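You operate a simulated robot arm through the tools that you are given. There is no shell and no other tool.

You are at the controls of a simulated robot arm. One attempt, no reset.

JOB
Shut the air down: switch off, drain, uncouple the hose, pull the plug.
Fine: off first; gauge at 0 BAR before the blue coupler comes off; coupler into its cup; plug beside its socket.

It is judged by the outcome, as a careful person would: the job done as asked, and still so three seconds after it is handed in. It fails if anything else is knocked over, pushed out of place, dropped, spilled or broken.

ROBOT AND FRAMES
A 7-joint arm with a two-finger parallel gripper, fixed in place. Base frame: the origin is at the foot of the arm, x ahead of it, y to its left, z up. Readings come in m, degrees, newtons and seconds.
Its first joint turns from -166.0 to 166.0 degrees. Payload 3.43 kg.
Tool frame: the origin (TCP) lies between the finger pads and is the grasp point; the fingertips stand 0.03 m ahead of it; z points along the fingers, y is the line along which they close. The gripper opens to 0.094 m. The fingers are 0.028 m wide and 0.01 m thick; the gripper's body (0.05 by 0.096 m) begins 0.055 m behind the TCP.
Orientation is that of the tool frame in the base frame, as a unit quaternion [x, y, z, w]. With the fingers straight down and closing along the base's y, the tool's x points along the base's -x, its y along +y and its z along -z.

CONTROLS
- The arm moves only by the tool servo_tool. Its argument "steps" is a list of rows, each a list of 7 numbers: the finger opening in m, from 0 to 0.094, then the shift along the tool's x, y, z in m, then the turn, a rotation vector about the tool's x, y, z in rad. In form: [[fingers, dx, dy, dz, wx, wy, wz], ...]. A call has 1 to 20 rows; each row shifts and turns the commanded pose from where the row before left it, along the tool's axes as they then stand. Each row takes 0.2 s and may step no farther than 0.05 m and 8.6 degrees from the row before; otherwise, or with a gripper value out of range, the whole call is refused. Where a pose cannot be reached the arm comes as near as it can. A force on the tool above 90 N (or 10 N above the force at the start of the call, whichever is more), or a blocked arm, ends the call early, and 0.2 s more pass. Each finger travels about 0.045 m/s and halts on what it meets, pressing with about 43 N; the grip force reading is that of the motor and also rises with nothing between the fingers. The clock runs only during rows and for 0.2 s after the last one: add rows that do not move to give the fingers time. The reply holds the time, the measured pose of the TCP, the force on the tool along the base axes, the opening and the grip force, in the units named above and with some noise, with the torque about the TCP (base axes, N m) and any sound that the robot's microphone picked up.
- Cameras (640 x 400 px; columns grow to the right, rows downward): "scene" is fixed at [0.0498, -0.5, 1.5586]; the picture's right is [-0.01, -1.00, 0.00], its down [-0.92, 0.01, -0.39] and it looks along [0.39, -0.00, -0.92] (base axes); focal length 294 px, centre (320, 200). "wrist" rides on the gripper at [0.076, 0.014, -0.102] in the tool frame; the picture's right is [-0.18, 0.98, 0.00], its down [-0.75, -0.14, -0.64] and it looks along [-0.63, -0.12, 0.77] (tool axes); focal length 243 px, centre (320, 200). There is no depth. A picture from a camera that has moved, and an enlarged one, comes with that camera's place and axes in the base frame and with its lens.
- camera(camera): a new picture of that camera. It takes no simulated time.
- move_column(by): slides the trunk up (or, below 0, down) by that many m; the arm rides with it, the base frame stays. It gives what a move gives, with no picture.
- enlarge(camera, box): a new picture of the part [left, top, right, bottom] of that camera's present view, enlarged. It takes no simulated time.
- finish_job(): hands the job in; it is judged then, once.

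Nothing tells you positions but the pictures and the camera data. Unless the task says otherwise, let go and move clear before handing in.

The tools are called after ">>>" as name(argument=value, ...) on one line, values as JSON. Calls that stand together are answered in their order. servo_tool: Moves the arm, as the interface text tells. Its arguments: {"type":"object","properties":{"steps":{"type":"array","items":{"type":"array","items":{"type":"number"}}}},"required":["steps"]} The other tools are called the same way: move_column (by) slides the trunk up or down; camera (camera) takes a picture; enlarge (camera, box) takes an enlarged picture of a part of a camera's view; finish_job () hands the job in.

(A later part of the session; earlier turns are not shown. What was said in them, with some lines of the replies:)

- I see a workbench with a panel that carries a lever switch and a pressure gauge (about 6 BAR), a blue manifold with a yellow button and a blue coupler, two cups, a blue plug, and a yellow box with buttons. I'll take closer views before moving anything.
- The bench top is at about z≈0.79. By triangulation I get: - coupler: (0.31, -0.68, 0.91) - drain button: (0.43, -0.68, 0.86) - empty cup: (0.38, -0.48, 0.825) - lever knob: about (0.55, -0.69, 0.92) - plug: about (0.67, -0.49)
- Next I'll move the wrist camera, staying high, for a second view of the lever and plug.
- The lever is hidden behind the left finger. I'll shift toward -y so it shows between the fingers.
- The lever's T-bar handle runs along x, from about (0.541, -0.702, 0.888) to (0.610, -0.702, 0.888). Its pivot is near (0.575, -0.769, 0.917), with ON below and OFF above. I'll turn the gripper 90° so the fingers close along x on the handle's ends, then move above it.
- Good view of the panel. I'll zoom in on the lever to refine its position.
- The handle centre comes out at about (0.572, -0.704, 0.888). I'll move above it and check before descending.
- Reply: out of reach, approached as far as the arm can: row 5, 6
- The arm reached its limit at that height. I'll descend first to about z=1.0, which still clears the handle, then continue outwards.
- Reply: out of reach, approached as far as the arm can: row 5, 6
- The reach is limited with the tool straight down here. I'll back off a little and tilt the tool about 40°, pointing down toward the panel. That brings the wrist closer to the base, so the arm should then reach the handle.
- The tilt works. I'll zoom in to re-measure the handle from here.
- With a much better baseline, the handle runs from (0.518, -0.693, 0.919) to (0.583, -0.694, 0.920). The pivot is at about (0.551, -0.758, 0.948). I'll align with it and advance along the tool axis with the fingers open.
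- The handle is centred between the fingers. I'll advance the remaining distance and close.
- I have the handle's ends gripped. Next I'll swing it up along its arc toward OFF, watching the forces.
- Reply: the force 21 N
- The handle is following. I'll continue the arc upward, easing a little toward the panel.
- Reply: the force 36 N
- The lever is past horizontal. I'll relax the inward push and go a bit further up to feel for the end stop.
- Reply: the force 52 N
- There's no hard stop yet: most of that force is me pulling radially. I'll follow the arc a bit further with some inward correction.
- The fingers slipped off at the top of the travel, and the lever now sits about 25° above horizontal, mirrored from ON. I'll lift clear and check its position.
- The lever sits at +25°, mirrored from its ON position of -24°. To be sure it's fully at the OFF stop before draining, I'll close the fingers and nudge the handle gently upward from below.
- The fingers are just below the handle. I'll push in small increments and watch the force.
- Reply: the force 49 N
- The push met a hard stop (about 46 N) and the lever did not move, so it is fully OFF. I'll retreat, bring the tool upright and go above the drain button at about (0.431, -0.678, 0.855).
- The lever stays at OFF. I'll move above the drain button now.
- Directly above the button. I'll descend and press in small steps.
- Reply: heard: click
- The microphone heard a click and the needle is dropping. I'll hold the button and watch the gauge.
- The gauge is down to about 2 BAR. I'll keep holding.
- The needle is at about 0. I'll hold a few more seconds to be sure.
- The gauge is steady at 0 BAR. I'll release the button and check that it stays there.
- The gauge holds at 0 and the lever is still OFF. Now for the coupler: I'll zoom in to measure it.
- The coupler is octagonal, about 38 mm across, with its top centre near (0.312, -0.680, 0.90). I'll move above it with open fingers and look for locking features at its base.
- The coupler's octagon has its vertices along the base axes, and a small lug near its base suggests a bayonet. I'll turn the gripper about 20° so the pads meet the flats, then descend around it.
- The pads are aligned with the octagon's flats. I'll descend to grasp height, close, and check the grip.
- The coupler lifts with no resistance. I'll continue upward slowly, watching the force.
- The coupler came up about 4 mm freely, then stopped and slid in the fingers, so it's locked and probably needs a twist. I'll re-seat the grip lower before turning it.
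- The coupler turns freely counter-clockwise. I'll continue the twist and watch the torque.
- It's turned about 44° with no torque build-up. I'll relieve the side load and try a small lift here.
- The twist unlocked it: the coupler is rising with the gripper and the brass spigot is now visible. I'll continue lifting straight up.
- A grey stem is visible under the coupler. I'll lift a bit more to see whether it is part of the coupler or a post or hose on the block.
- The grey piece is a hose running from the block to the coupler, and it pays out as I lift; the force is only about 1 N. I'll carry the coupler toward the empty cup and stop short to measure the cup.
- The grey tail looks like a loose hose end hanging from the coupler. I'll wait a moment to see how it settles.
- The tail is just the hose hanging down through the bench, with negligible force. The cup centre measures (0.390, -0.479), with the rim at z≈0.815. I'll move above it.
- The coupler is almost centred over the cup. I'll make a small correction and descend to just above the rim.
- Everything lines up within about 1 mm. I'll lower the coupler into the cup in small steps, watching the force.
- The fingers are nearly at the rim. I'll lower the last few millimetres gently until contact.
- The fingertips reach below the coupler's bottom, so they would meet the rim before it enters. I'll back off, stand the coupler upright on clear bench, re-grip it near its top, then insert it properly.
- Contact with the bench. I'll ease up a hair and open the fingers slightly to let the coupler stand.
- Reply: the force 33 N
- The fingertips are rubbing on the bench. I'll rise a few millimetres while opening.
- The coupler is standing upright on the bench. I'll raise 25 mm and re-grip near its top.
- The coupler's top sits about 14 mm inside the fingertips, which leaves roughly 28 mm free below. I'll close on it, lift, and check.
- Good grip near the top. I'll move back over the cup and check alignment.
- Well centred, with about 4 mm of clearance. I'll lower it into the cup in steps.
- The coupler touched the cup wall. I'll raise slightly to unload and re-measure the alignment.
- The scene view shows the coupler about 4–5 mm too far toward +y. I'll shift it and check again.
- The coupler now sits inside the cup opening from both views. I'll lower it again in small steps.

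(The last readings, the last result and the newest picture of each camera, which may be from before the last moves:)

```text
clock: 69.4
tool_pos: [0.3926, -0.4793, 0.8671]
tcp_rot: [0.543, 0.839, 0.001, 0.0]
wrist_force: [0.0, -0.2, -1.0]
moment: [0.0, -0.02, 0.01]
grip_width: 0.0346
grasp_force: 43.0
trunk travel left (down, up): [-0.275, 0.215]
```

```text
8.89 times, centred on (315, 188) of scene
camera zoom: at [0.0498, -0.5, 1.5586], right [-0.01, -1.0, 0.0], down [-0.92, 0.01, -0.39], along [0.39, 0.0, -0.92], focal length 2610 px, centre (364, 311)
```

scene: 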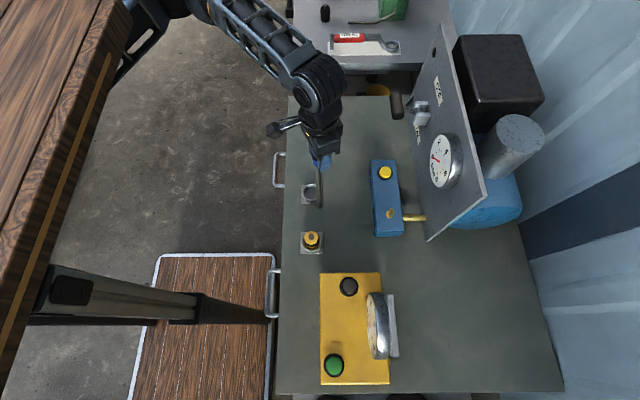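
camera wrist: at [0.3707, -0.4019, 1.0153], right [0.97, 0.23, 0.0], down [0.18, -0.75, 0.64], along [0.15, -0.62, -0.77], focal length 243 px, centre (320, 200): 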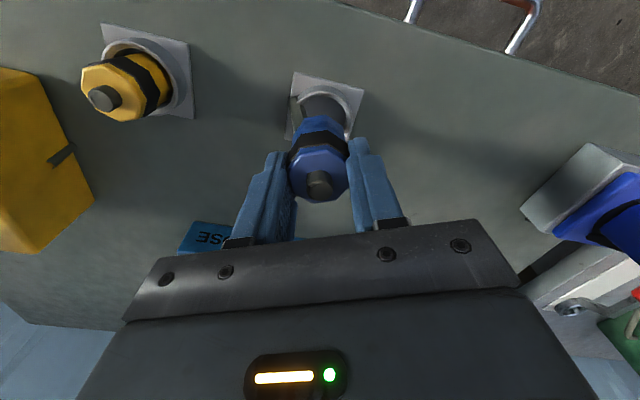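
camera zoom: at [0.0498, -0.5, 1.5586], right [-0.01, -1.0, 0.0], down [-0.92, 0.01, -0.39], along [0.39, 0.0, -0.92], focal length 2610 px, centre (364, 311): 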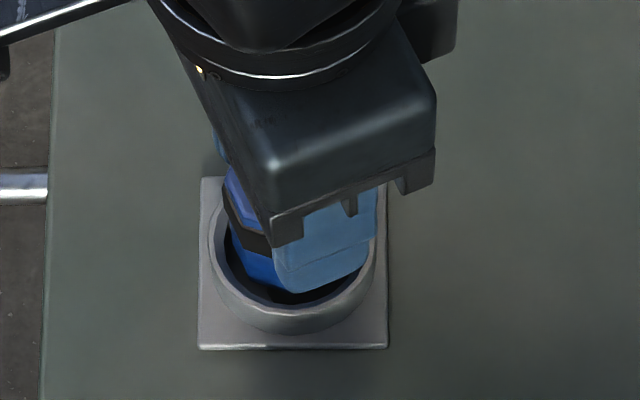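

No contact forces. Continuing down until it touches bottom.

>>> servo_tool(steps=[[0.02, 0, -0.0008, 0.003, 0, 0, 0], [0.02, 0, 0, 0.003, 0, 0, 0], [0.02, 0, 0, 0.002, 0, 0, 0]])

>>> enlarge(camera="wrist", box=[260, 80, 380, 200])

>>> enlarge(camera="scene", box=[295, 165, 335, 210])

```text
clock: 70.2
tool_pos: [0.3927, -0.481, 0.8598]
tcp_rot: [0.544, 0.839, 0.0, 0.0]
wrist_force: [0.7, 1.4, 3.1]
moment: [0.16, -0.07, -0.04]
grip_width: 0.0344
grasp_force: 43.4
trunk travel left (down, up): [-0.275, 0.215]
```

```text
3.33 times, centred on (320, 140) of wrist
camera zoom: at [0.375, -0.4064, 0.9609], right [0.97, 0.23, 0.0], down [0.18, -0.75, 0.64], along [0.15, -0.62, -0.77], focal length 809 px, centre (320, 400)
```

zoom: 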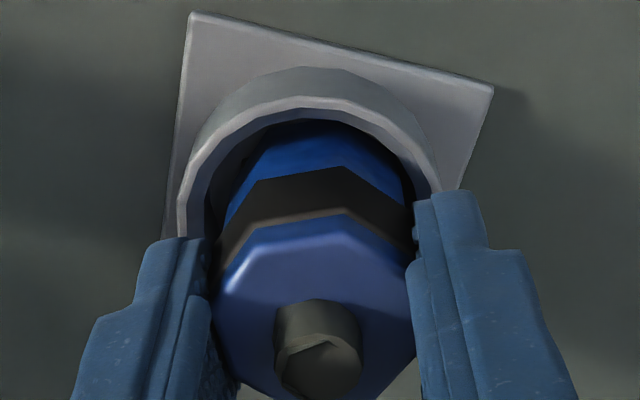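

```text
8.89 times, centred on (315, 188) of scene
camera zoom: at [0.0498, -0.5, 1.5586], right [-0.01, -1.0, 0.0], down [-0.92, 0.01, -0.39], along [0.39, 0.0, -0.92], focal length 2610 px, centre (364, 311)
```

zoom: 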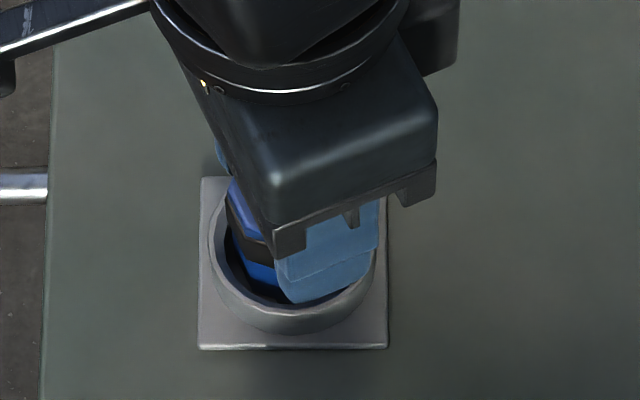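

It has touched the cup's floor. I'll press down 1 mm more, open the fingers gently and retreat.

>>> servo_tool(steps=[[0.02, 0, 0, 0.001, 0, 0, 0], [0.02, 0, 0, 0, 0, 0, 0], [0.04, 0, 0, 0, 0, 0, 0], [0.048, 0, 0, 0, 0, 0, 0], [0.048, 0, 0, 0, 0, 0, 0]])

>>> camera(camera="wrist")

>>> enlarge(camera="wrist", box=[260, 80, 380, 200])

```text
clock: 71.4
tool_pos: [0.392, -0.4813, 0.8583]
tcp_rot: [0.543, 0.839, 0.0, 0.001]
wrist_force: [-0.5, -0.5, 0.0]
moment: [0.02, 0.03, -0.02]
grip_width: 0.0478
grasp_force: 0.0
trunk travel left (down, up): [-0.275, 0.215]
```

```text
taken
camera wrist: at [0.375, -0.4065, 0.9597], right [0.97, 0.23, 0.0], down [0.18, -0.75, 0.64], along [0.15, -0.62, -0.77], focal length 243 px, centre (320, 200)
```

wrist: 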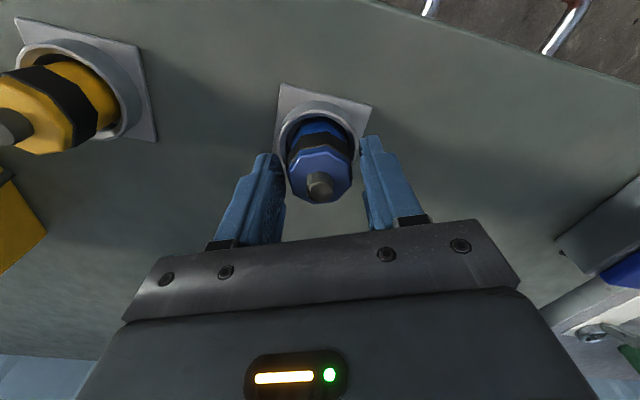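

```text
3.33 times, centred on (320, 140) of wrist
camera zoom: at [0.375, -0.4065, 0.9597], right [0.97, 0.23, 0.0], down [0.18, -0.75, 0.64], along [0.15, -0.62, -0.77], focal length 809 px, centre (320, 400)
```

zoom: 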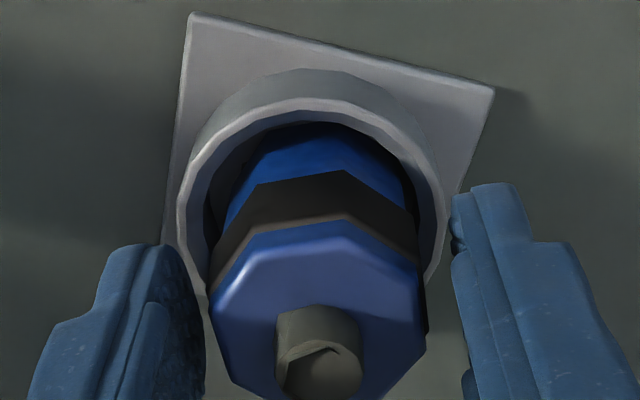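

The coupler is standing upright in its cup. I'll retreat straight up.

>>> servo_tool(steps=[[0.052, 0, 0, -0.005, 0, 0, 0], [0.052, 0, 0, -0.015, 0, 0, 0], [0.052, 0, 0, -0.04, 0, 0, 0], [0.052, 0, 0, -0.045, 0, 0, 0], [0.052, 0, 0, -0.045, 0, 0, 0], [0.052, 0, 0, 0, 0, 0, 0]])

>>> camera(camera="wrist")

>>> camera(camera="scene")

>>> enlarge(camera="scene", box=[290, 165, 340, 260])

```text
clock: 72.8
tool_pos: [0.392, -0.4815, 1.0062]
tcp_rot: [0.544, 0.839, 0.0, 0.001]
wrist_force: [-0.1, -0.8, 0.6]
moment: [0.0, 0.02, 0.01]
grip_width: 0.052
grasp_force: 0.0
trunk travel left (down, up): [-0.275, 0.215]
```

```text
taken
camera wrist: at [0.3743, -0.4072, 1.1084], right [0.97, 0.23, 0.0], down [0.18, -0.75, 0.64], along [0.15, -0.62, -0.77], focal length 243 px, centre (320, 200)
```

wrist: 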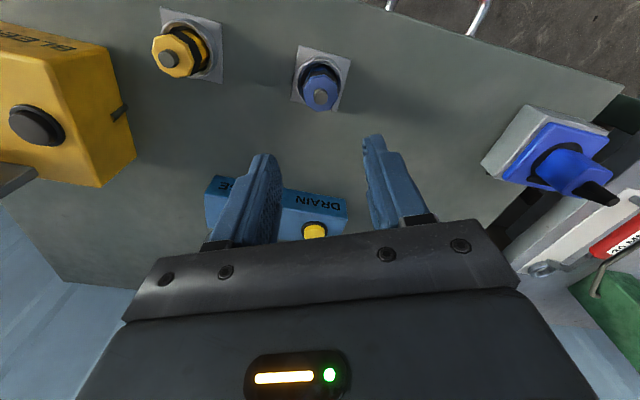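

```text
taken
```

scene: 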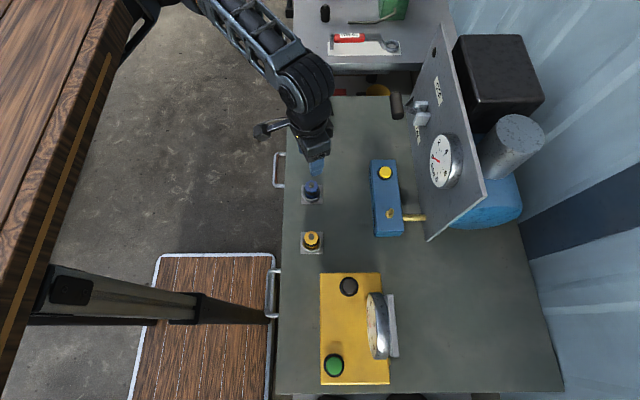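

```text
4.21 times, centred on (315, 212) of scene
camera zoom: at [0.0498, -0.5, 1.5586], right [-0.01, -1.0, 0.0], down [-0.92, 0.01, -0.39], along [0.39, 0.0, -0.92], focal length 1236 px, centre (341, 147)
```

zoom: 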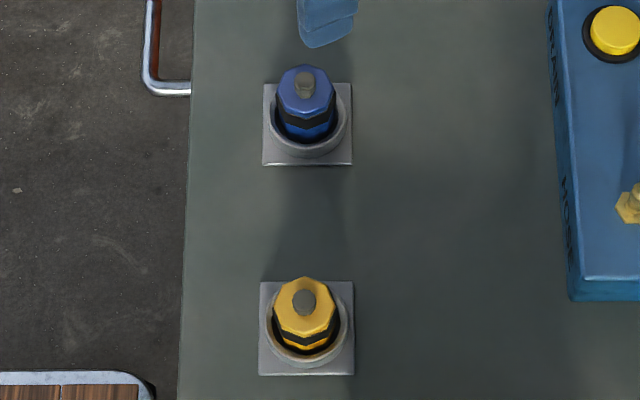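

The blue coupler now sits in its cup, just like the yellow one. Next is the plug; I'll look at it from both cameras.

>>> enlarge(camera="wrist", box=[470, 80, 640, 220])

>>> enlarge(camera="scene", box=[285, 65, 345, 130])

```text
2.86 times, centred on (555, 150) of wrist
camera zoom: at [0.3743, -0.4072, 1.1084], right [0.97, 0.23, 0.0], down [0.18, -0.75, 0.64], along [0.15, -0.62, -0.77], focal length 693 px, centre (-351, 343)
```

zoom: 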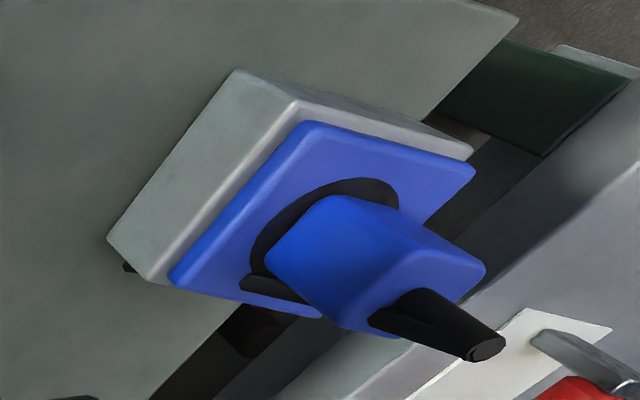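

```text
6.15 times, centred on (315, 98) of scene
camera zoom: at [0.0498, -0.5, 1.5586], right [-0.01, -1.0, 0.0], down [-0.92, 0.01, -0.39], along [0.39, 0.0, -0.92], focal length 1807 px, centre (351, 831)
```

zoom: 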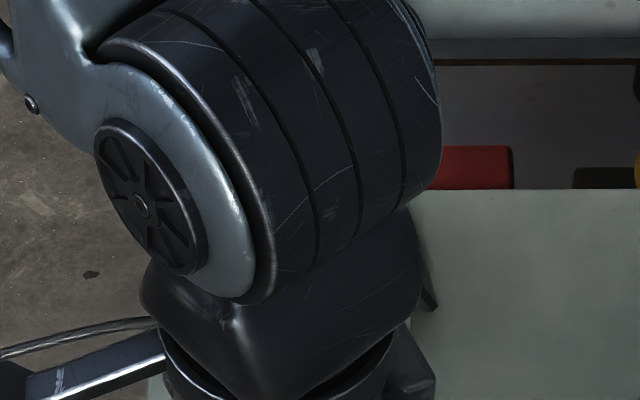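

The arm blocks the scene view of the plug. I'll move toward it, staying high, to measure it with the wrist camera.

>>> servo_tool(steps=[[0.094, -0.008, 0.0332, -0.009, 0, 0, 0], [0.094, -0.008, 0.0332, -0.009, 0, 0, 0], [0.094, -0.008, 0.0332, -0.009, 0, 0, 0], [0.094, -0.008, 0.0332, -0.009, 0, 0, 0], [0.094, -0.008, 0.0332, -0.009, 0, 0, 0], [0.094, 0, 0, 0, 0, 0, 0]])

>>> camera(camera="wrist")

>>> camera(camera="scene")

```text
clock: 74.2
tool_pos: [0.5638, -0.4504, 1.0528]
tcp_rot: [0.543, 0.84, 0.001, 0.0]
wrist_force: [0.3, -0.1, 0.0]
moment: [-0.02, 0.02, -0.01]
grip_width: 0.0941
grasp_force: 0.0
trunk travel left (down, up): [-0.275, 0.215]
```

```text
taken
camera wrist: at [0.5459, -0.3759, 1.1546], right [0.97, 0.23, 0.0], down [0.18, -0.75, 0.64], along [0.15, -0.62, -0.77], focal length 243 px, centre (320, 200)
```

wrist: 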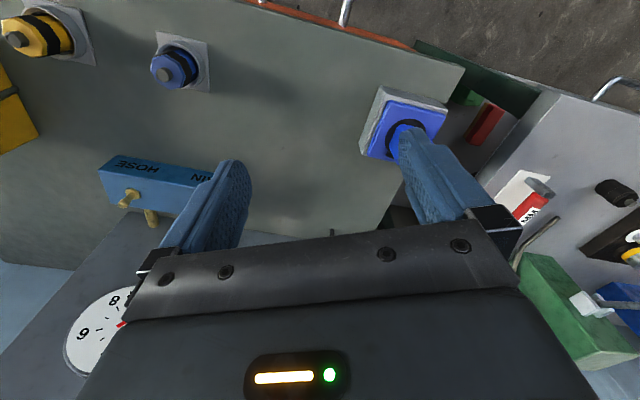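

```text
taken
```

scene: 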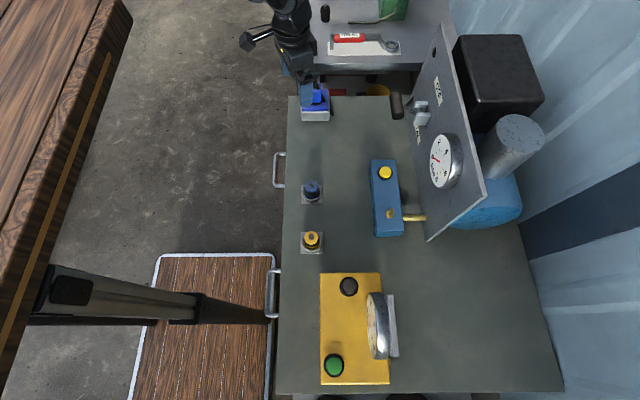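

>>> servo_tool(steps=[[0.094, -0.0073, 0.0406, 0, 0, 0, 0], [0.094, -0.0073, 0.0406, 0, 0, 0, 0], [0.094, 0, 0, 0, 0, 0, 0]])

>>> camera(camera="wrist")

>>> enlarge(camera="wrist", box=[240, 70, 400, 210])

>>> enlarge(camera="scene", box=[285, 65, 345, 130])

```text
clock: 75.0
tool_pos: [0.6427, -0.4279, 1.0509]
tcp_rot: [0.545, 0.839, 0.0, -0.001]
wrist_force: [1.0, 0.7, 0.0]
moment: [0.01, 0.03, -0.03]
grip_width: 0.094
grasp_force: 0.0
trunk travel left (down, up): [-0.275, 0.215]
```

```text
taken
camera wrist: at [0.625, -0.3541, 1.1528], right [0.97, 0.23, 0.0], down [0.18, -0.75, 0.64], along [0.15, -0.62, -0.77], focal length 243 px, centre (320, 200)
```

wrist: 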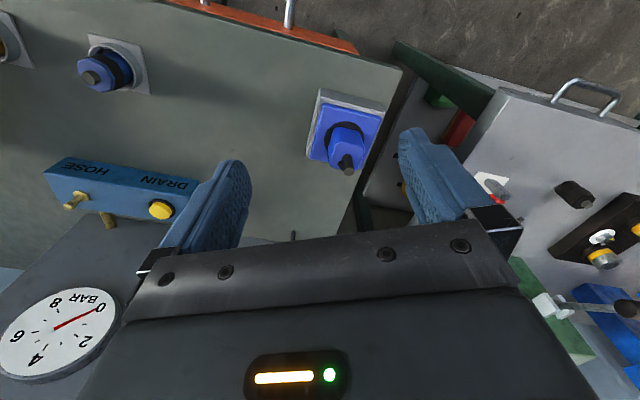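

```text
2.86 times, centred on (320, 140) of wrist
camera zoom: at [0.625, -0.3541, 1.1528], right [0.97, 0.23, 0.0], down [0.18, -0.75, 0.64], along [0.15, -0.62, -0.77], focal length 693 px, centre (320, 371)
```

zoom: 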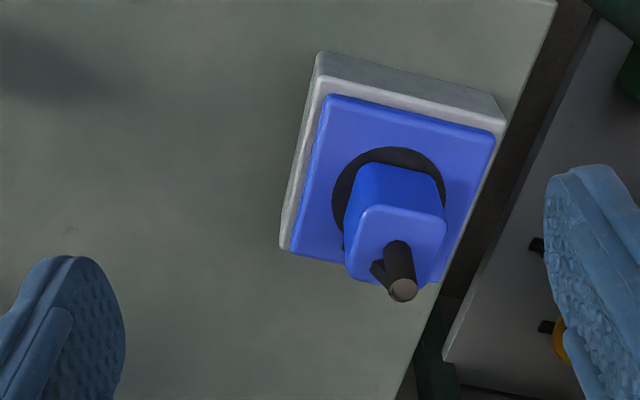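

```text
6.15 times, centred on (315, 98) of scene
camera zoom: at [0.0498, -0.5, 1.5586], right [-0.01, -1.0, 0.0], down [-0.92, 0.01, -0.39], along [0.39, 0.0, -0.92], focal length 1807 px, centre (351, 831)
```

zoom: 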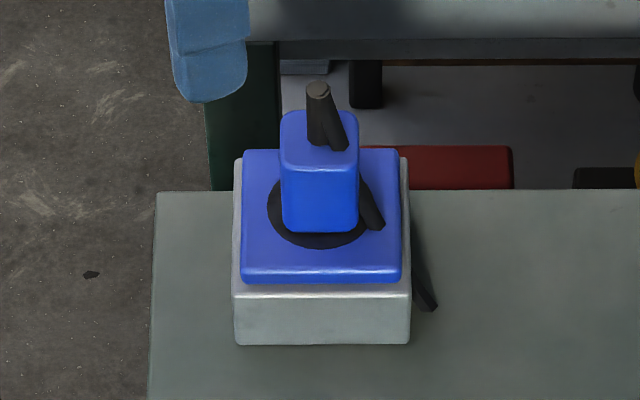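

The plug's top is at about (0.690, -0.4885, 0.895). It's roughly 35 mm wide in y, 31 mm in x and 38 mm tall, upright in its socket. I'll turn the gripper to close along y and move above it.

>>> servo_tool(steps=[[0.094, 0, 0, 0, 0, 0, -0.144], [0.094, 0, 0, 0, 0, 0, -0.144], [0.094, 0, 0, 0, 0, 0, -0.144], [0.094, 0, 0, 0, 0, 0, -0.144], [0.094, 0, 0, 0, 0, 0, -0.144], [0.094, 0, 0, 0, 0, 0, -0.144], [0.094, 0, 0, 0, 0, 0, -0.144], [0.094, 0, 0, 0, 0, 0, -0.144], [0.094, 0, 0, 0, 0, 0, 0]])

>>> camera(camera="wrist")

>>> camera(camera="scene")

```text
clock: 77.0
tool_pos: [0.6394, -0.4282, 1.0531]
tcp_rot: [-0.002, 1.0, -0.001, 0.0]
wrist_force: [-0.7, -0.6, -0.2]
moment: [0.02, -0.02, 0.01]
grip_width: 0.0939
grasp_force: 0.0
trunk travel left (down, up): [-0.275, 0.215]
```

```text
taken
camera wrist: at [0.5647, -0.4159, 1.1544], right [0.18, 0.98, 0.0], down [0.75, -0.14, 0.64], along [0.63, -0.12, -0.77], focal length 243 px, centre (320, 200)
```

wrist: 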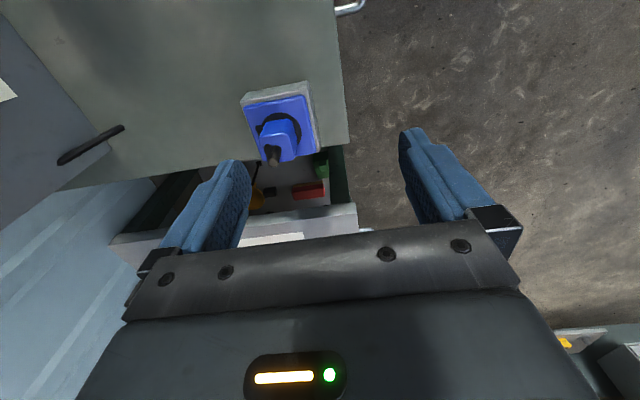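

```text
taken
```

scene: 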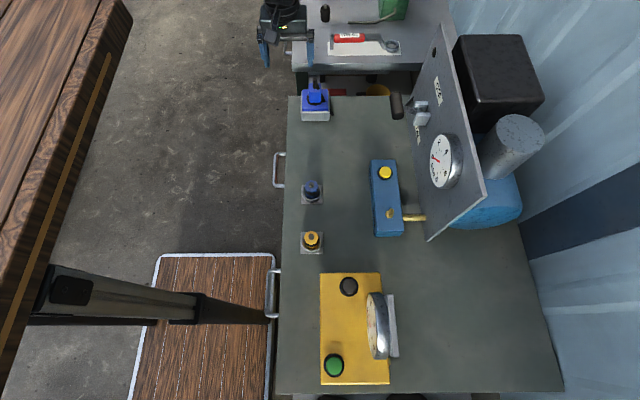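

>>> enlarge(camera="wrist", box=[220, 70, 340, 180])

>>> enlarge(camera="scene", box=[285, 65, 345, 130])

```text
3.64 times, centred on (280, 125) of wrist
camera zoom: at [0.5647, -0.4159, 1.1544], right [0.18, 0.98, 0.0], down [0.75, -0.14, 0.64], along [0.63, -0.12, -0.77], focal length 882 px, centre (466, 473)
```

zoom: 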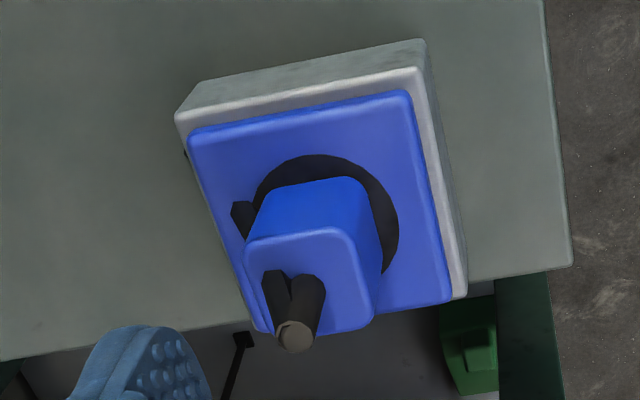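

```text
6.15 times, centred on (315, 98) of scene
camera zoom: at [0.0498, -0.5, 1.5586], right [-0.01, -1.0, 0.0], down [-0.92, 0.01, -0.39], along [0.39, 0.0, -0.92], focal length 1807 px, centre (351, 831)
```

zoom: 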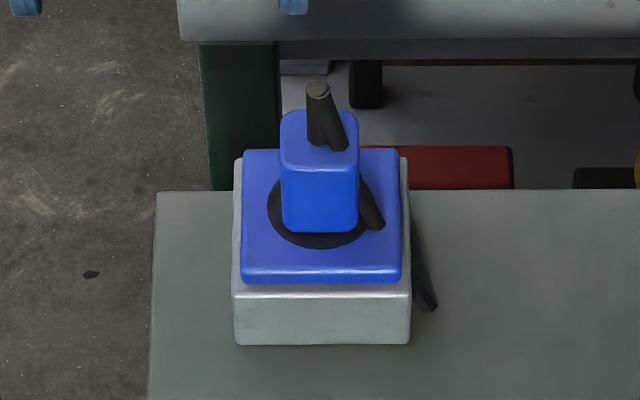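

Plug position confirmed at (0.690, -0.489). I'll descend a bit for better reach, then move over it.

>>> servo_tool(steps=[[0.094, 0, 0, 0.035, 0, 0, 0], [0.094, 0, 0, 0.035, 0, 0, 0], [0.094, -0.017, -0.0203, 0, 0, 0, 0], [0.094, -0.017, -0.0203, 0, 0, 0, 0], [0.094, -0.0166, -0.0202, 0, 0, 0, 0], [0.094, 0, 0, 0, 0, 0, 0]])

>>> camera(camera="wrist")

>>> enlarge(camera="scene", box=[285, 55, 355, 130])

```text
clock: 78.4
tool_pos: [0.6908, -0.4912, 0.9834]
tcp_rot: [-0.001, 1.0, 0.0, 0.001]
wrist_force: [0.4, 0.5, -0.7]
moment: [0.0, -0.02, -0.01]
grip_width: 0.0942
grasp_force: 0.1
trunk travel left (down, up): [-0.275, 0.215]
```

```text
taken
camera wrist: at [0.6163, -0.4772, 1.0847], right [0.18, 0.98, 0.0], down [0.75, -0.14, 0.64], along [0.63, -0.12, -0.77], focal length 243 px, centre (320, 200)
```

wrist: 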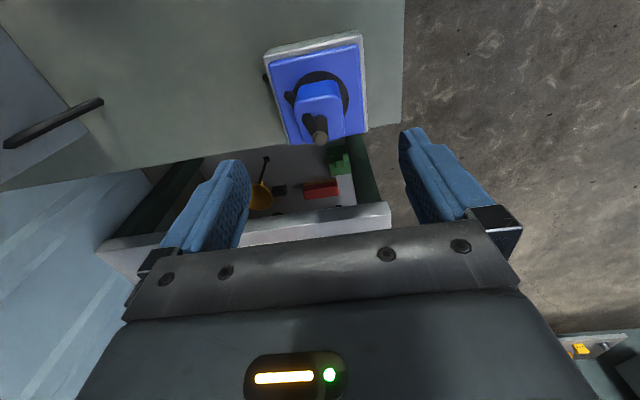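

```text
5.33 times, centred on (320, 92) of scene
camera zoom: at [0.0498, -0.5, 1.5586], right [-0.01, -1.0, 0.0], down [-0.92, 0.01, -0.39], along [0.39, 0.0, -0.92], focal length 1566 px, centre (320, 773)
```

zoom: 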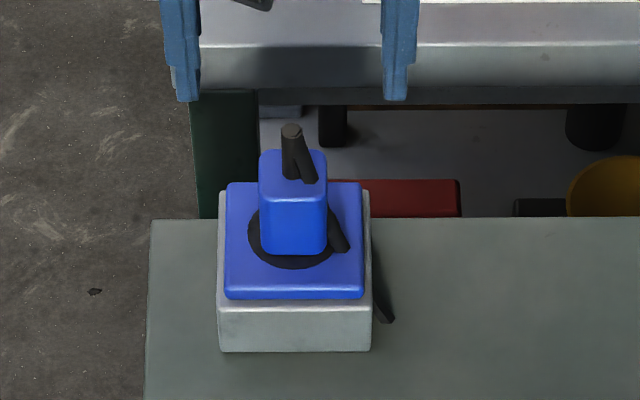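

>>> enlarge(camera="wrist", box=[250, 30, 390, 160])

```text
3.08 times, centred on (320, 95) of wrist
camera zoom: at [0.6163, -0.4772, 1.0847], right [0.18, 0.98, 0.0], down [0.75, -0.14, 0.64], along [0.63, -0.12, -0.77], focal length 746 px, centre (320, 523)
```

zoom: 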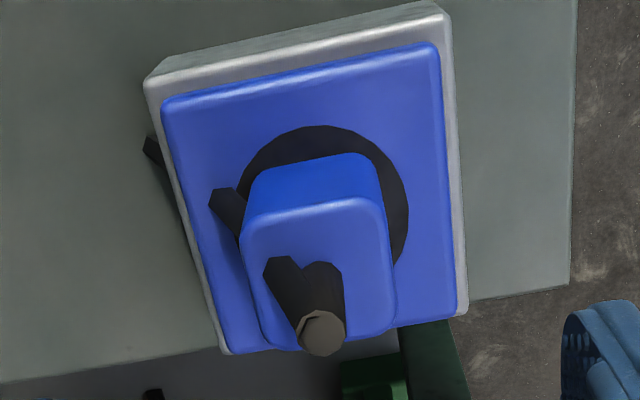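

Aligned within 2 mm. I'll descend so the fingertips stop about 2 cm above the socket plate, then close on the plug body.

>>> servo_tool(steps=[[0.094, 0.001, 0.0005, 0.03, 0, 0, 0], [0.094, 0, 0, 0.03, 0, 0, 0], [0.094, 0, 0, 0.03, 0, 0, 0], [0.094, 0, 0, 0, 0, 0, 0]])

>>> camera(camera="wrist")

>>> enlarge(camera="scene", box=[285, 65, 345, 130])

```text
clock: 79.4
tool_pos: [0.6899, -0.4914, 0.8919]
tcp_rot: [0.0, 1.0, 0.0, -0.001]
wrist_force: [0.3, -1.0, -0.1]
moment: [0.01, 0.02, 0.02]
grip_width: 0.094
grasp_force: 0.1
trunk travel left (down, up): [-0.275, 0.215]
```

```text
taken
camera wrist: at [0.6143, -0.4781, 0.9936], right [0.18, 0.98, 0.0], down [0.75, -0.14, 0.64], along [0.63, -0.12, -0.77], focal length 243 px, centre (320, 200)
```

wrist: 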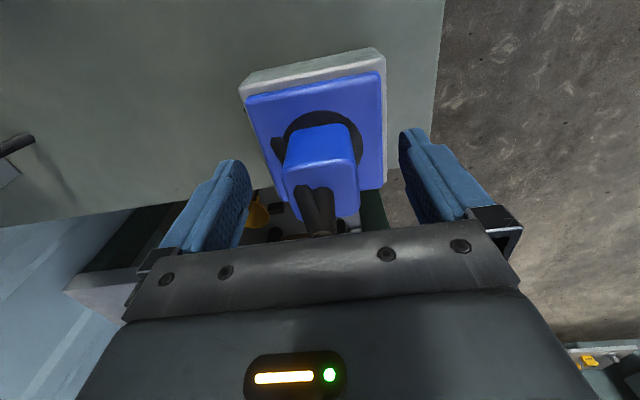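

```text
6.15 times, centred on (315, 98) of scene
camera zoom: at [0.0498, -0.5, 1.5586], right [-0.01, -1.0, 0.0], down [-0.92, 0.01, -0.39], along [0.39, 0.0, -0.92], focal length 1807 px, centre (351, 831)
```

zoom: 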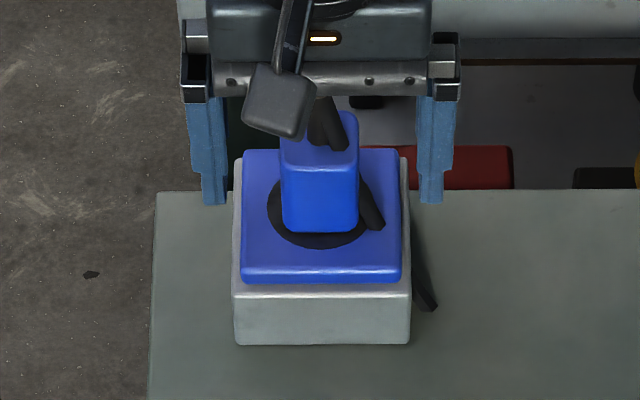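

>>> servo_tool(steps=[[0.094, 0, 0, 0.004, 0, 0, 0], [0.02, 0, 0, 0, 0, 0, 0], [0.02, 0, 0, 0, 0, 0, 0], [0.02, 0, 0, 0, 0, 0, 0], [0.02, 0, 0, 0, 0, 0, 0], [0.02, 0, 0, 0, 0, 0, 0], [0.02, 0, 0, 0, 0, 0, 0]])

>>> camera(camera="wrist")

>>> enlarge(camera="scene", box=[285, 65, 345, 130])

```text
clock: 81.0
tool_pos: [0.6901, -0.4904, 0.8881]
tcp_rot: [-0.001, 1.0, -0.001, -0.001]
wrist_force: [-0.9, 0.7, -0.5]
moment: [0.02, 0.0, 0.01]
grip_width: 0.0416
grasp_force: 42.6
trunk travel left (down, up): [-0.275, 0.215]
heard: snap
```

```text
taken
camera wrist: at [0.6142, -0.4776, 0.9904], right [0.18, 0.98, 0.0], down [0.75, -0.14, 0.64], along [0.63, -0.12, -0.77], focal length 243 px, centre (320, 200)
```

wrist: 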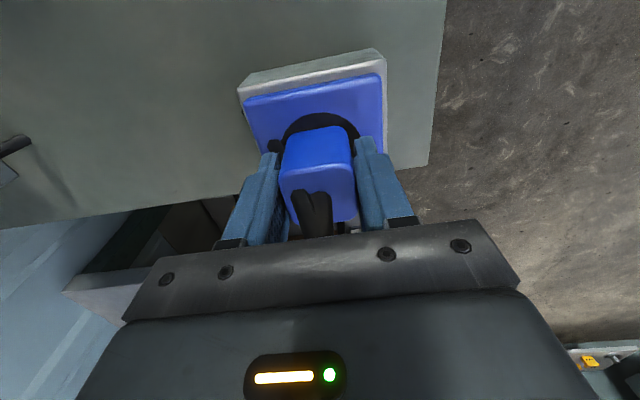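

```text
6.15 times, centred on (315, 98) of scene
camera zoom: at [0.0498, -0.5, 1.5586], right [-0.01, -1.0, 0.0], down [-0.92, 0.01, -0.39], along [0.39, 0.0, -0.92], focal length 1807 px, centre (351, 831)
```

zoom: 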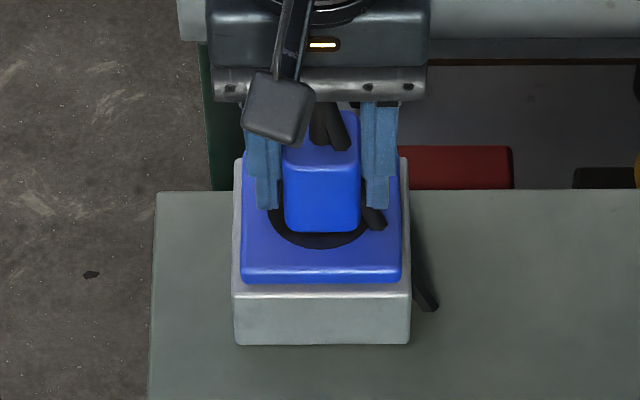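

I gripped the plug at 41.6 mm and heard a snap, probably the latch. I'll pull straight up gently and watch the force.

>>> servo_tool(steps=[[0.02, 0, 0, -0.003, 0, 0, 0], [0.02, 0, 0, -0.003, 0, 0, 0], [0.02, 0, 0, -0.004, 0, 0, 0]])

>>> camera(camera="wrist")

>>> enlarge(camera="scene", box=[285, 65, 345, 130])

```text
clock: 81.8
tool_pos: [0.6905, -0.4894, 0.8997]
tcp_rot: [0.0, 1.0, 0.0, -0.001]
wrist_force: [0.0, -0.3, -0.9]
moment: [-0.01, 0.02, -0.02]
grip_width: 0.0414
grasp_force: 43.3
trunk travel left (down, up): [-0.275, 0.215]
```

```text
taken
camera wrist: at [0.6145, -0.4766, 1.0008], right [0.18, 0.98, 0.0], down [0.75, -0.14, 0.64], along [0.63, -0.12, -0.77], focal length 243 px, centre (320, 200)
```

wrist: 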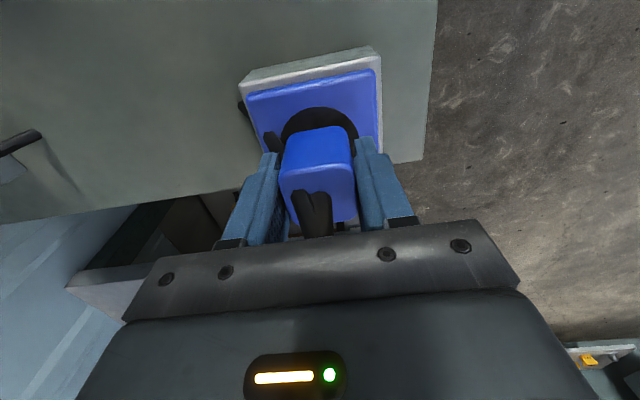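

```text
6.15 times, centred on (315, 98) of scene
camera zoom: at [0.0498, -0.5, 1.5586], right [-0.01, -1.0, 0.0], down [-0.92, 0.01, -0.39], along [0.39, 0.0, -0.92], focal length 1807 px, centre (351, 831)
```

zoom: 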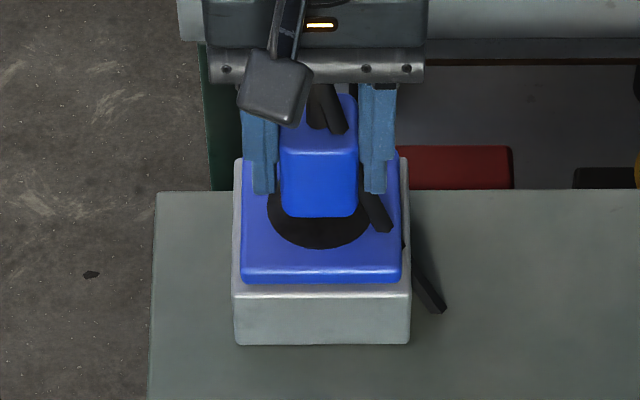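

The plug is coming out freely. I'll continue lifting to clear the socket.

>>> servo_tool(steps=[[0.02, 0, 0, -0.01, 0, 0, 0], [0.02, 0, 0, -0.015, 0, 0, 0], [0.02, 0, 0, -0.02, 0, 0, 0], [0.02, 0, 0, -0.02, 0, 0, 0], [0.02, 0, 0, 0, 0, 0, 0]])

>>> camera(camera="wrist")

>>> enlarge(camera="scene", box=[280, 40, 350, 130])

```text
clock: 83.0
tool_pos: [0.6904, -0.4883, 0.9645]
tcp_rot: [-0.001, 1.0, -0.001, 0.0]
wrist_force: [-0.4, 0.1, -1.6]
moment: [-0.04, -0.04, 0.03]
grip_width: 0.0418
grasp_force: 43.5
trunk travel left (down, up): [-0.275, 0.215]
```

```text
taken
camera wrist: at [0.6144, -0.4768, 1.0655], right [0.18, 0.98, 0.0], down [0.75, -0.14, 0.64], along [0.63, -0.12, -0.77], focal length 243 px, centre (320, 200)
```

wrist: 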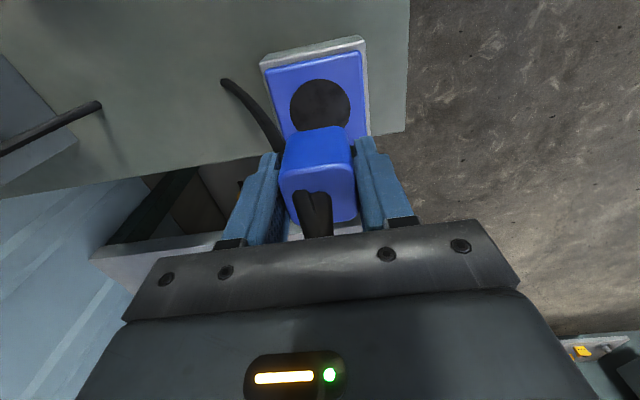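

```text
4.44 times, centred on (315, 85) of scene
camera zoom: at [0.0498, -0.5, 1.5586], right [-0.01, -1.0, 0.0], down [-0.92, 0.01, -0.39], along [0.39, 0.0, -0.92], focal length 1305 px, centre (342, 711)
```

zoom: 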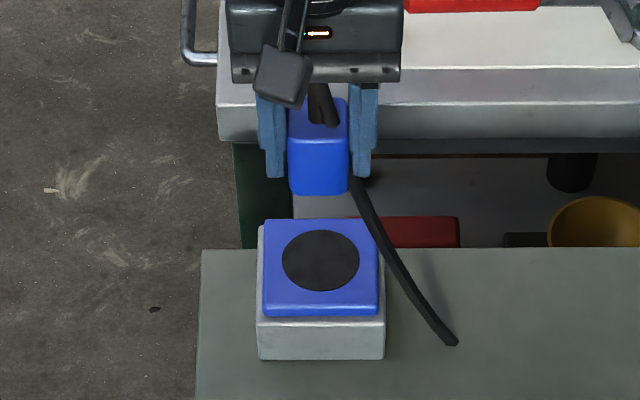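

The plug is out and clear. I'll set it on the bench just in front of the socket, around (0.60, -0.49), a few centimetres from the socket box.

>>> servo_tool(steps=[[0.02, 0.03, 0, 0, 0, 0, 0], [0.02, 0.03, 0, 0, 0, 0, 0], [0.02, 0.03, 0, 0, 0, 0, 0], [0.02, 0, 0, 0.03, 0, 0, 0], [0.02, 0, 0, 0.03, 0, 0, 0], [0.02, 0, 0, 0.025, 0, 0, 0], [0.02, 0, 0, 0, 0, 0, 0]])

>>> camera(camera="wrist")

>>> enlarge(camera="scene", box=[280, 60, 360, 150])

```text
clock: 84.6
tool_pos: [0.5995, -0.4905, 0.8783]
tcp_rot: [-0.001, 1.0, -0.001, 0.0]
wrist_force: [-1.0, 0.3, -2.0]
moment: [-0.02, 0.01, 0.0]
grip_width: 0.0418
grasp_force: 43.2
trunk travel left (down, up): [-0.275, 0.215]
```

```text
taken
camera wrist: at [0.5239, -0.4775, 0.9797], right [0.18, 0.98, 0.0], down [0.75, -0.14, 0.64], along [0.63, -0.12, -0.77], focal length 243 px, centre (320, 200)
```

wrist: 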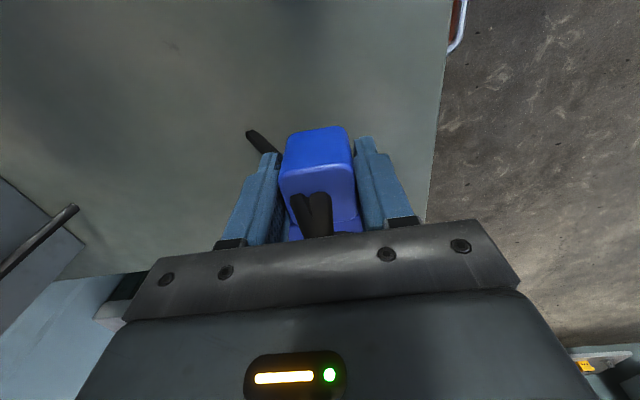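

```text
4.44 times, centred on (320, 105) of scene
camera zoom: at [0.0498, -0.5, 1.5586], right [-0.01, -1.0, 0.0], down [-0.92, 0.01, -0.39], along [0.39, 0.0, -0.92], focal length 1305 px, centre (320, 622)
```

zoom: 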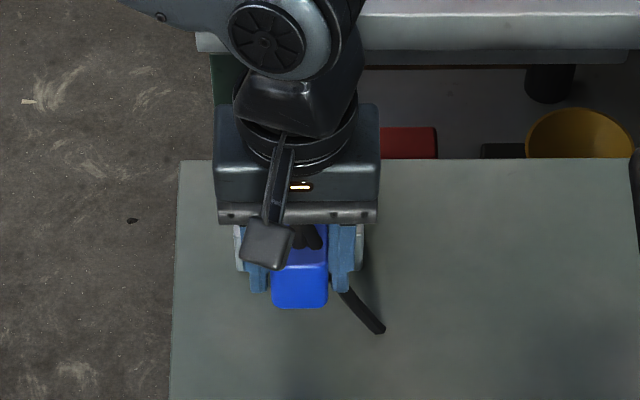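

>>> servo_tool(steps=[[0.02, 0, 0, 0.012, 0, 0, 0], [0.02, 0, 0, 0.008, 0, 0, 0], [0.02, 0, 0, 0.005, 0, 0, 0], [0.02, 0, 0, 0.004, 0, 0, 0]])

>>> camera(camera="wrist")

```text
clock: 85.6
tool_pos: [0.6013, -0.4892, 0.8513]
tcp_rot: [-0.001, 1.0, 0.0, 0.0]
wrist_force: [-0.2, 0.5, -1.3]
moment: [-0.01, -0.01, -0.01]
grip_width: 0.0416
grasp_force: 42.9
trunk travel left (down, up): [-0.275, 0.215]
```

```text
taken
camera wrist: at [0.5248, -0.4764, 0.9517], right [0.18, 0.98, 0.0], down [0.75, -0.14, 0.64], along [0.63, -0.12, -0.77], focal length 243 px, centre (320, 200)
```

wrist: 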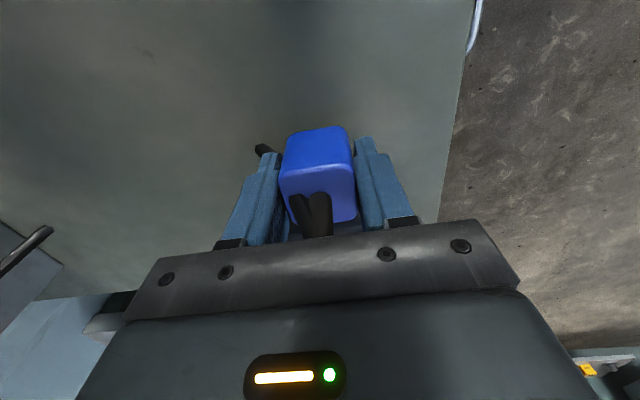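

>>> servo_tool(steps=[[0.02, 0, 0, 0.003, 0, 0, 0], [0.02, 0, 0, 0.003, 0, 0, 0], [0.02, 0, 0, 0.003, 0, 0, 0]])

```text
clock: 86.4
tool_pos: [0.5988, -0.4911, 0.8415]
tcp_rot: [-0.001, 1.0, 0.0, 0.0]
wrist_force: [0.6, 0.2, -0.2]
moment: [-0.01, 0.03, 0.0]
grip_width: 0.0414
grasp_force: 42.7
trunk travel left (down, up): [-0.275, 0.215]
```

>>> servo_tool(steps=[[0.02, 0, 0, 0.0015, 0, 0, 0], [0.02, 0, 0, 0.0015, 0, 0, 0]])

>>> enlarge(camera="wrist", box=[230, 90, 410, 230])

```text
clock: 87.0
tool_pos: [0.5992, -0.4909, 0.8392]
tcp_rot: [-0.001, 1.0, -0.001, 0.001]
wrist_force: [0.1, 0.4, -1.3]
moment: [0.04, -0.04, 0.01]
grip_width: 0.0416
grasp_force: 42.5
trunk travel left (down, up): [-0.275, 0.215]
```

```text
2.86 times, centred on (320, 160) of wrist
camera zoom: at [0.5239, -0.4771, 0.9398], right [0.18, 0.98, 0.0], down [0.75, -0.14, 0.64], along [0.63, -0.12, -0.77], focal length 693 px, centre (320, 314)
```

zoom: 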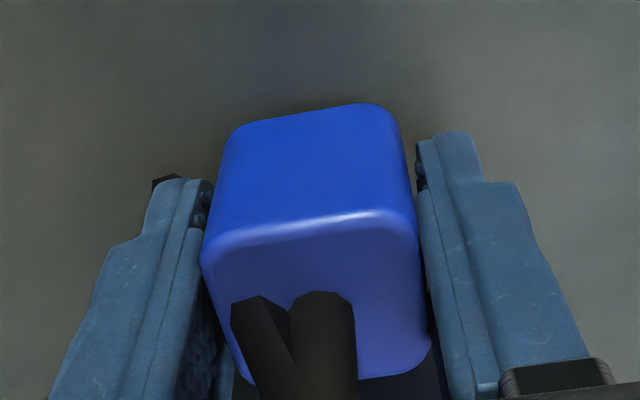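

>>> servo_tool(steps=[[0.02, 0, 0, 0.002, 0, 0, 0], [0.02, 0, 0, 0.002, 0, 0, 0]])

```text
clock: 87.6
tool_pos: [0.5994, -0.4895, 0.8355]
tcp_rot: [0.0, 1.0, 0.0, 0.001]
wrist_force: [-0.4, 3.6, 11.4]
moment: [0.15, 0.08, -0.01]
grip_width: 0.0412
grasp_force: 43.2
trunk travel left (down, up): [-0.275, 0.215]
```

Contact with the bench at 11 N. I'll ease off and open the fingers slowly.

>>> servo_tool(steps=[[0.02, 0, 0, -0.0008, 0, 0, 0], [0.045, 0, 0, 0, 0, 0, 0], [0.05, 0, 0, 0, 0, 0, 0], [0.06, 0, 0, 0, 0, 0, 0], [0.06, 0, 0, 0, 0, 0, 0]])

>>> camera(camera="wrist")

>>> enlarge(camera="scene", box=[280, 60, 360, 150])

```text
clock: 88.8
tool_pos: [0.5996, -0.4894, 0.8359]
tcp_rot: [-0.001, 1.0, 0.0, -0.001]
wrist_force: [0.4, 0.5, 0.0]
moment: [-0.03, 0.02, 0.05]
grip_width: 0.0598
grasp_force: 0.0
trunk travel left (down, up): [-0.275, 0.215]
```

```text
taken
camera wrist: at [0.5247, -0.4766, 0.9365], right [0.18, 0.98, 0.0], down [0.75, -0.14, 0.64], along [0.63, -0.12, -0.77], focal length 243 px, centre (320, 200)
```

wrist: 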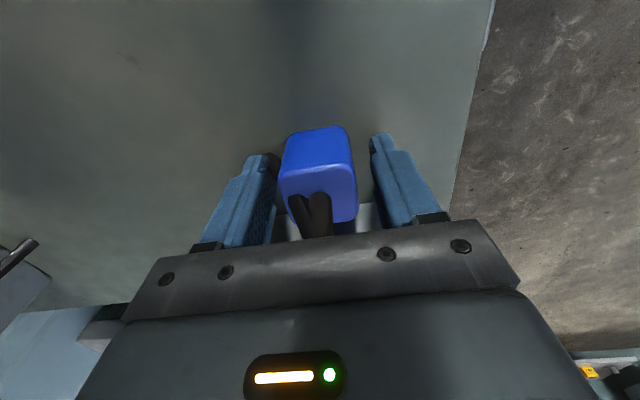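

```text
4.44 times, centred on (320, 105) of scene
camera zoom: at [0.0498, -0.5, 1.5586], right [-0.01, -1.0, 0.0], down [-0.92, 0.01, -0.39], along [0.39, 0.0, -0.92], focal length 1305 px, centre (320, 622)
```

zoom: 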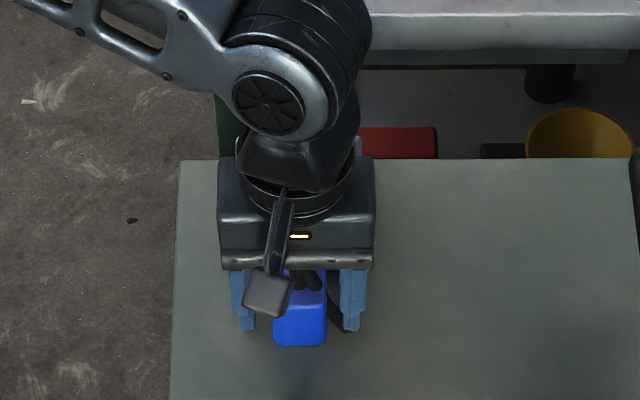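

The plug stands on its own. I'll retreat straight up and take a look around.

>>> servo_tool(steps=[[0.06, 0, 0, -0.01, 0, 0, 0], [0.06, 0, 0, -0.03, 0, 0, 0], [0.06, 0, 0, -0.04, 0, 0, 0], [0.06, 0, 0, -0.045, 0, 0, 0], [0.06, 0, 0, -0.045, 0, 0, 0], [0.06, 0.03, 0.03, 0, 0, 0, 0], [0.06, 0.03, 0.03, 0, 0, 0, 0], [0.06, 0.03, 0.03, 0, 0, 0, 0], [0.06, 0, 0, 0, 0, 0, 0]])

>>> camera(camera="scene")

>>> camera(camera="wrist")

>>> enlarge(camera="scene", box=[280, 70, 380, 150])

```text
clock: 90.8
tool_pos: [0.5083, -0.3978, 1.0042]
tcp_rot: [0.0, 1.0, 0.0, -0.001]
wrist_force: [-0.1, 0.2, -0.4]
moment: [0.01, 0.04, -0.02]
grip_width: 0.0601
grasp_force: 0.0
trunk travel left (down, up): [-0.275, 0.215]
```

```text
taken
```

scene: 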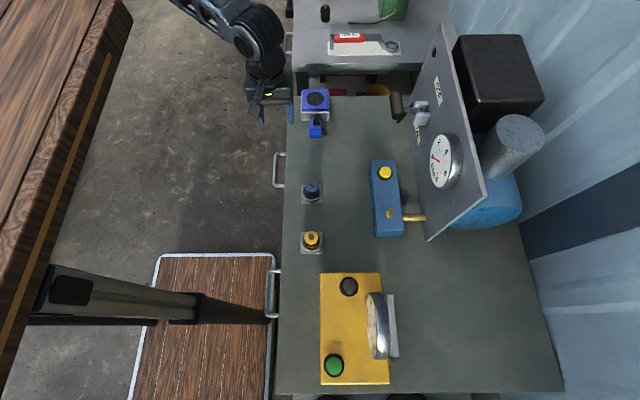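

```text
taken
camera wrist: at [0.433, -0.3849, 1.1057], right [0.18, 0.98, 0.0], down [0.75, -0.14, 0.64], along [0.63, -0.12, -0.77], focal length 243 px, centre (320, 200)
```

wrist: 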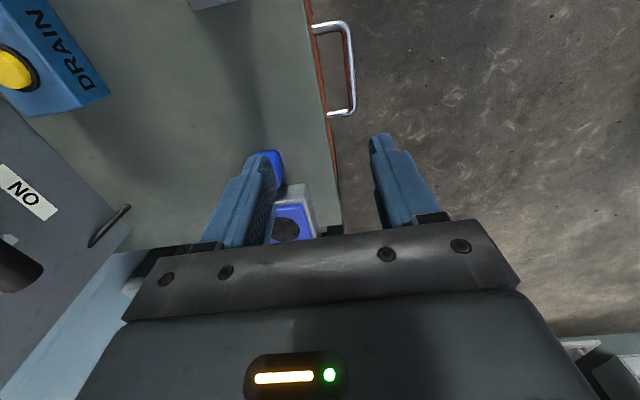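

```text
5.00 times, centred on (330, 110) of scene
camera zoom: at [0.0498, -0.5, 1.5586], right [-0.01, -1.0, 0.0], down [-0.92, 0.01, -0.39], along [0.39, 0.0, -0.92], focal length 1468 px, centre (270, 650)
```

zoom: 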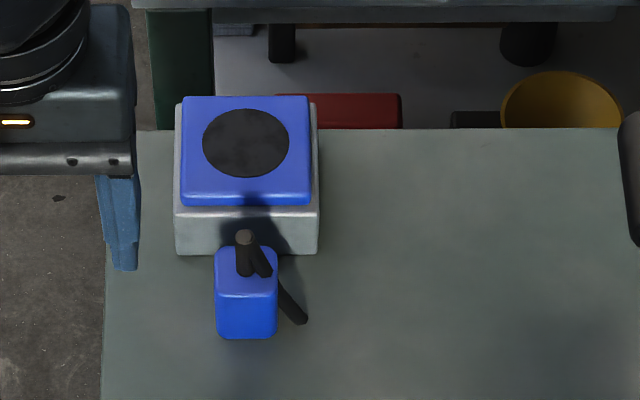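

The plug is standing on the bench next to its socket. Before handing in, I'll check the lever, the gauge and the coupler.

>>> enlarge(camera="scene", box=[370, 70, 490, 200])

>>> enlarge(camera="scene", box=[285, 165, 425, 260])

>>> servo_tool(steps=[[0.06, 0, 0, 0, 0, 0, 0], [0.06, 0, 0, 0, 0, 0, 0], [0.06, 0, 0, 0, 0, 0, 0], [0.06, 0, 0, 0, 0, 0, 0], [0.06, 0, 0, 0, 0, 0, 0]])

>>> enlarge(camera="scene", box=[400, 120, 480, 200])

```text
3.08 times, centred on (430, 135) of scene
camera zoom: at [0.0498, -0.5, 1.5586], right [-0.01, -1.0, 0.0], down [-0.92, 0.01, -0.39], along [0.39, 0.0, -0.92], focal length 903 px, centre (-18, 400)
```

zoom: 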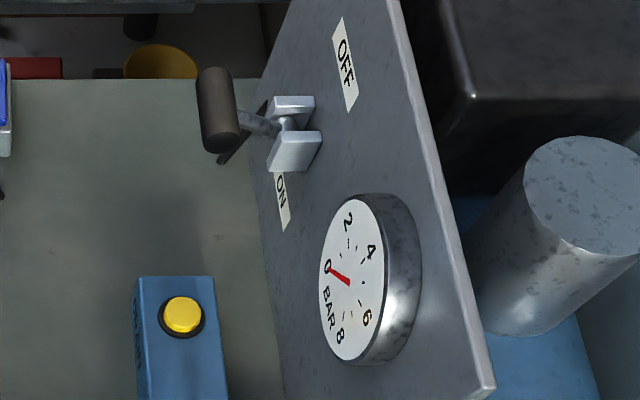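

```text
4.21 times, centred on (355, 212) of scene
camera zoom: at [0.0498, -0.5, 1.5586], right [-0.01, -1.0, 0.0], down [-0.92, 0.01, -0.39], along [0.39, 0.0, -0.92], focal length 1236 px, centre (173, 147)
```

zoom: 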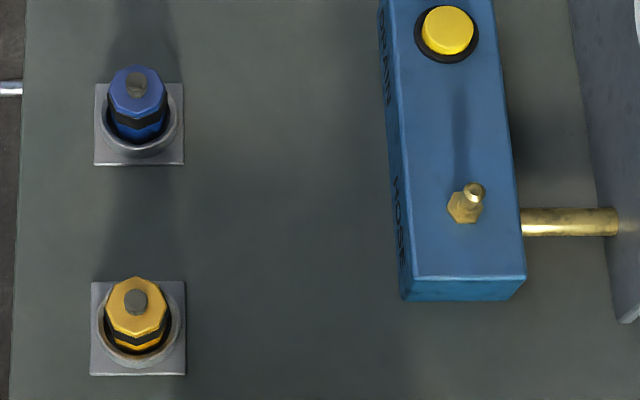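

```text
clock: 92.0
tool_pos: [0.5092, -0.3984, 1.0028]
tcp_rot: [-0.001, 1.0, -0.001, 0.0]
wrist_force: [0.4, 0.1, 0.0]
moment: [-0.02, 0.0, -0.01]
grip_width: 0.0602
grasp_force: 0.1
trunk travel left (down, up): [-0.275, 0.215]
```

```text
5.00 times, centred on (440, 160) of scene
camera zoom: at [0.0498, -0.5, 1.5586], right [-0.01, -1.0, 0.0], down [-0.92, 0.01, -0.39], along [0.39, 0.0, -0.92], focal length 1468 px, centre (-280, 400)
```

zoom: 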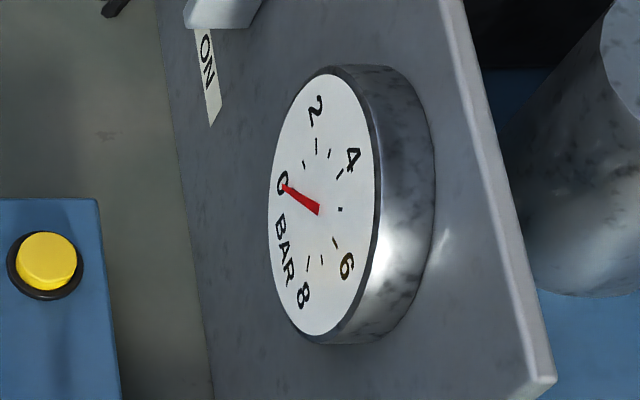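

The lever is at OFF, the gauge reads 0 BAR, the blue coupler is in its cup and the plug stands beside its socket. The arm is clear and nothing else has been disturbed, so I'm handing the job in.

>>> finish_job()

```text
The job is handed in.
```

The air is shut down and the job is handed in. The last pictures before hand-in showed everything in place and nothing else disturbed.

- **Switch:** The lever is at OFF. I pushed it against its end stop to be sure before draining.
- **Drain:** I held the drain button until the gauge read 0 BAR. It stayed at 0 after I let go, and was still at 0 at the end.
- **Coupler:** The blue coupler came off with a twist, only after the gauge was at 0, and now stands upright in its cup. I put it down on the bench once on the way, because the first grip was too low to fit it into the cup.
- **Plug:** The plug is out and stands on the bench just in front of its socket, a few centimetres from the box. I heard a snap as the gripper closed on it; I took it for the latch. The plug then came out freely, with no visible damage.
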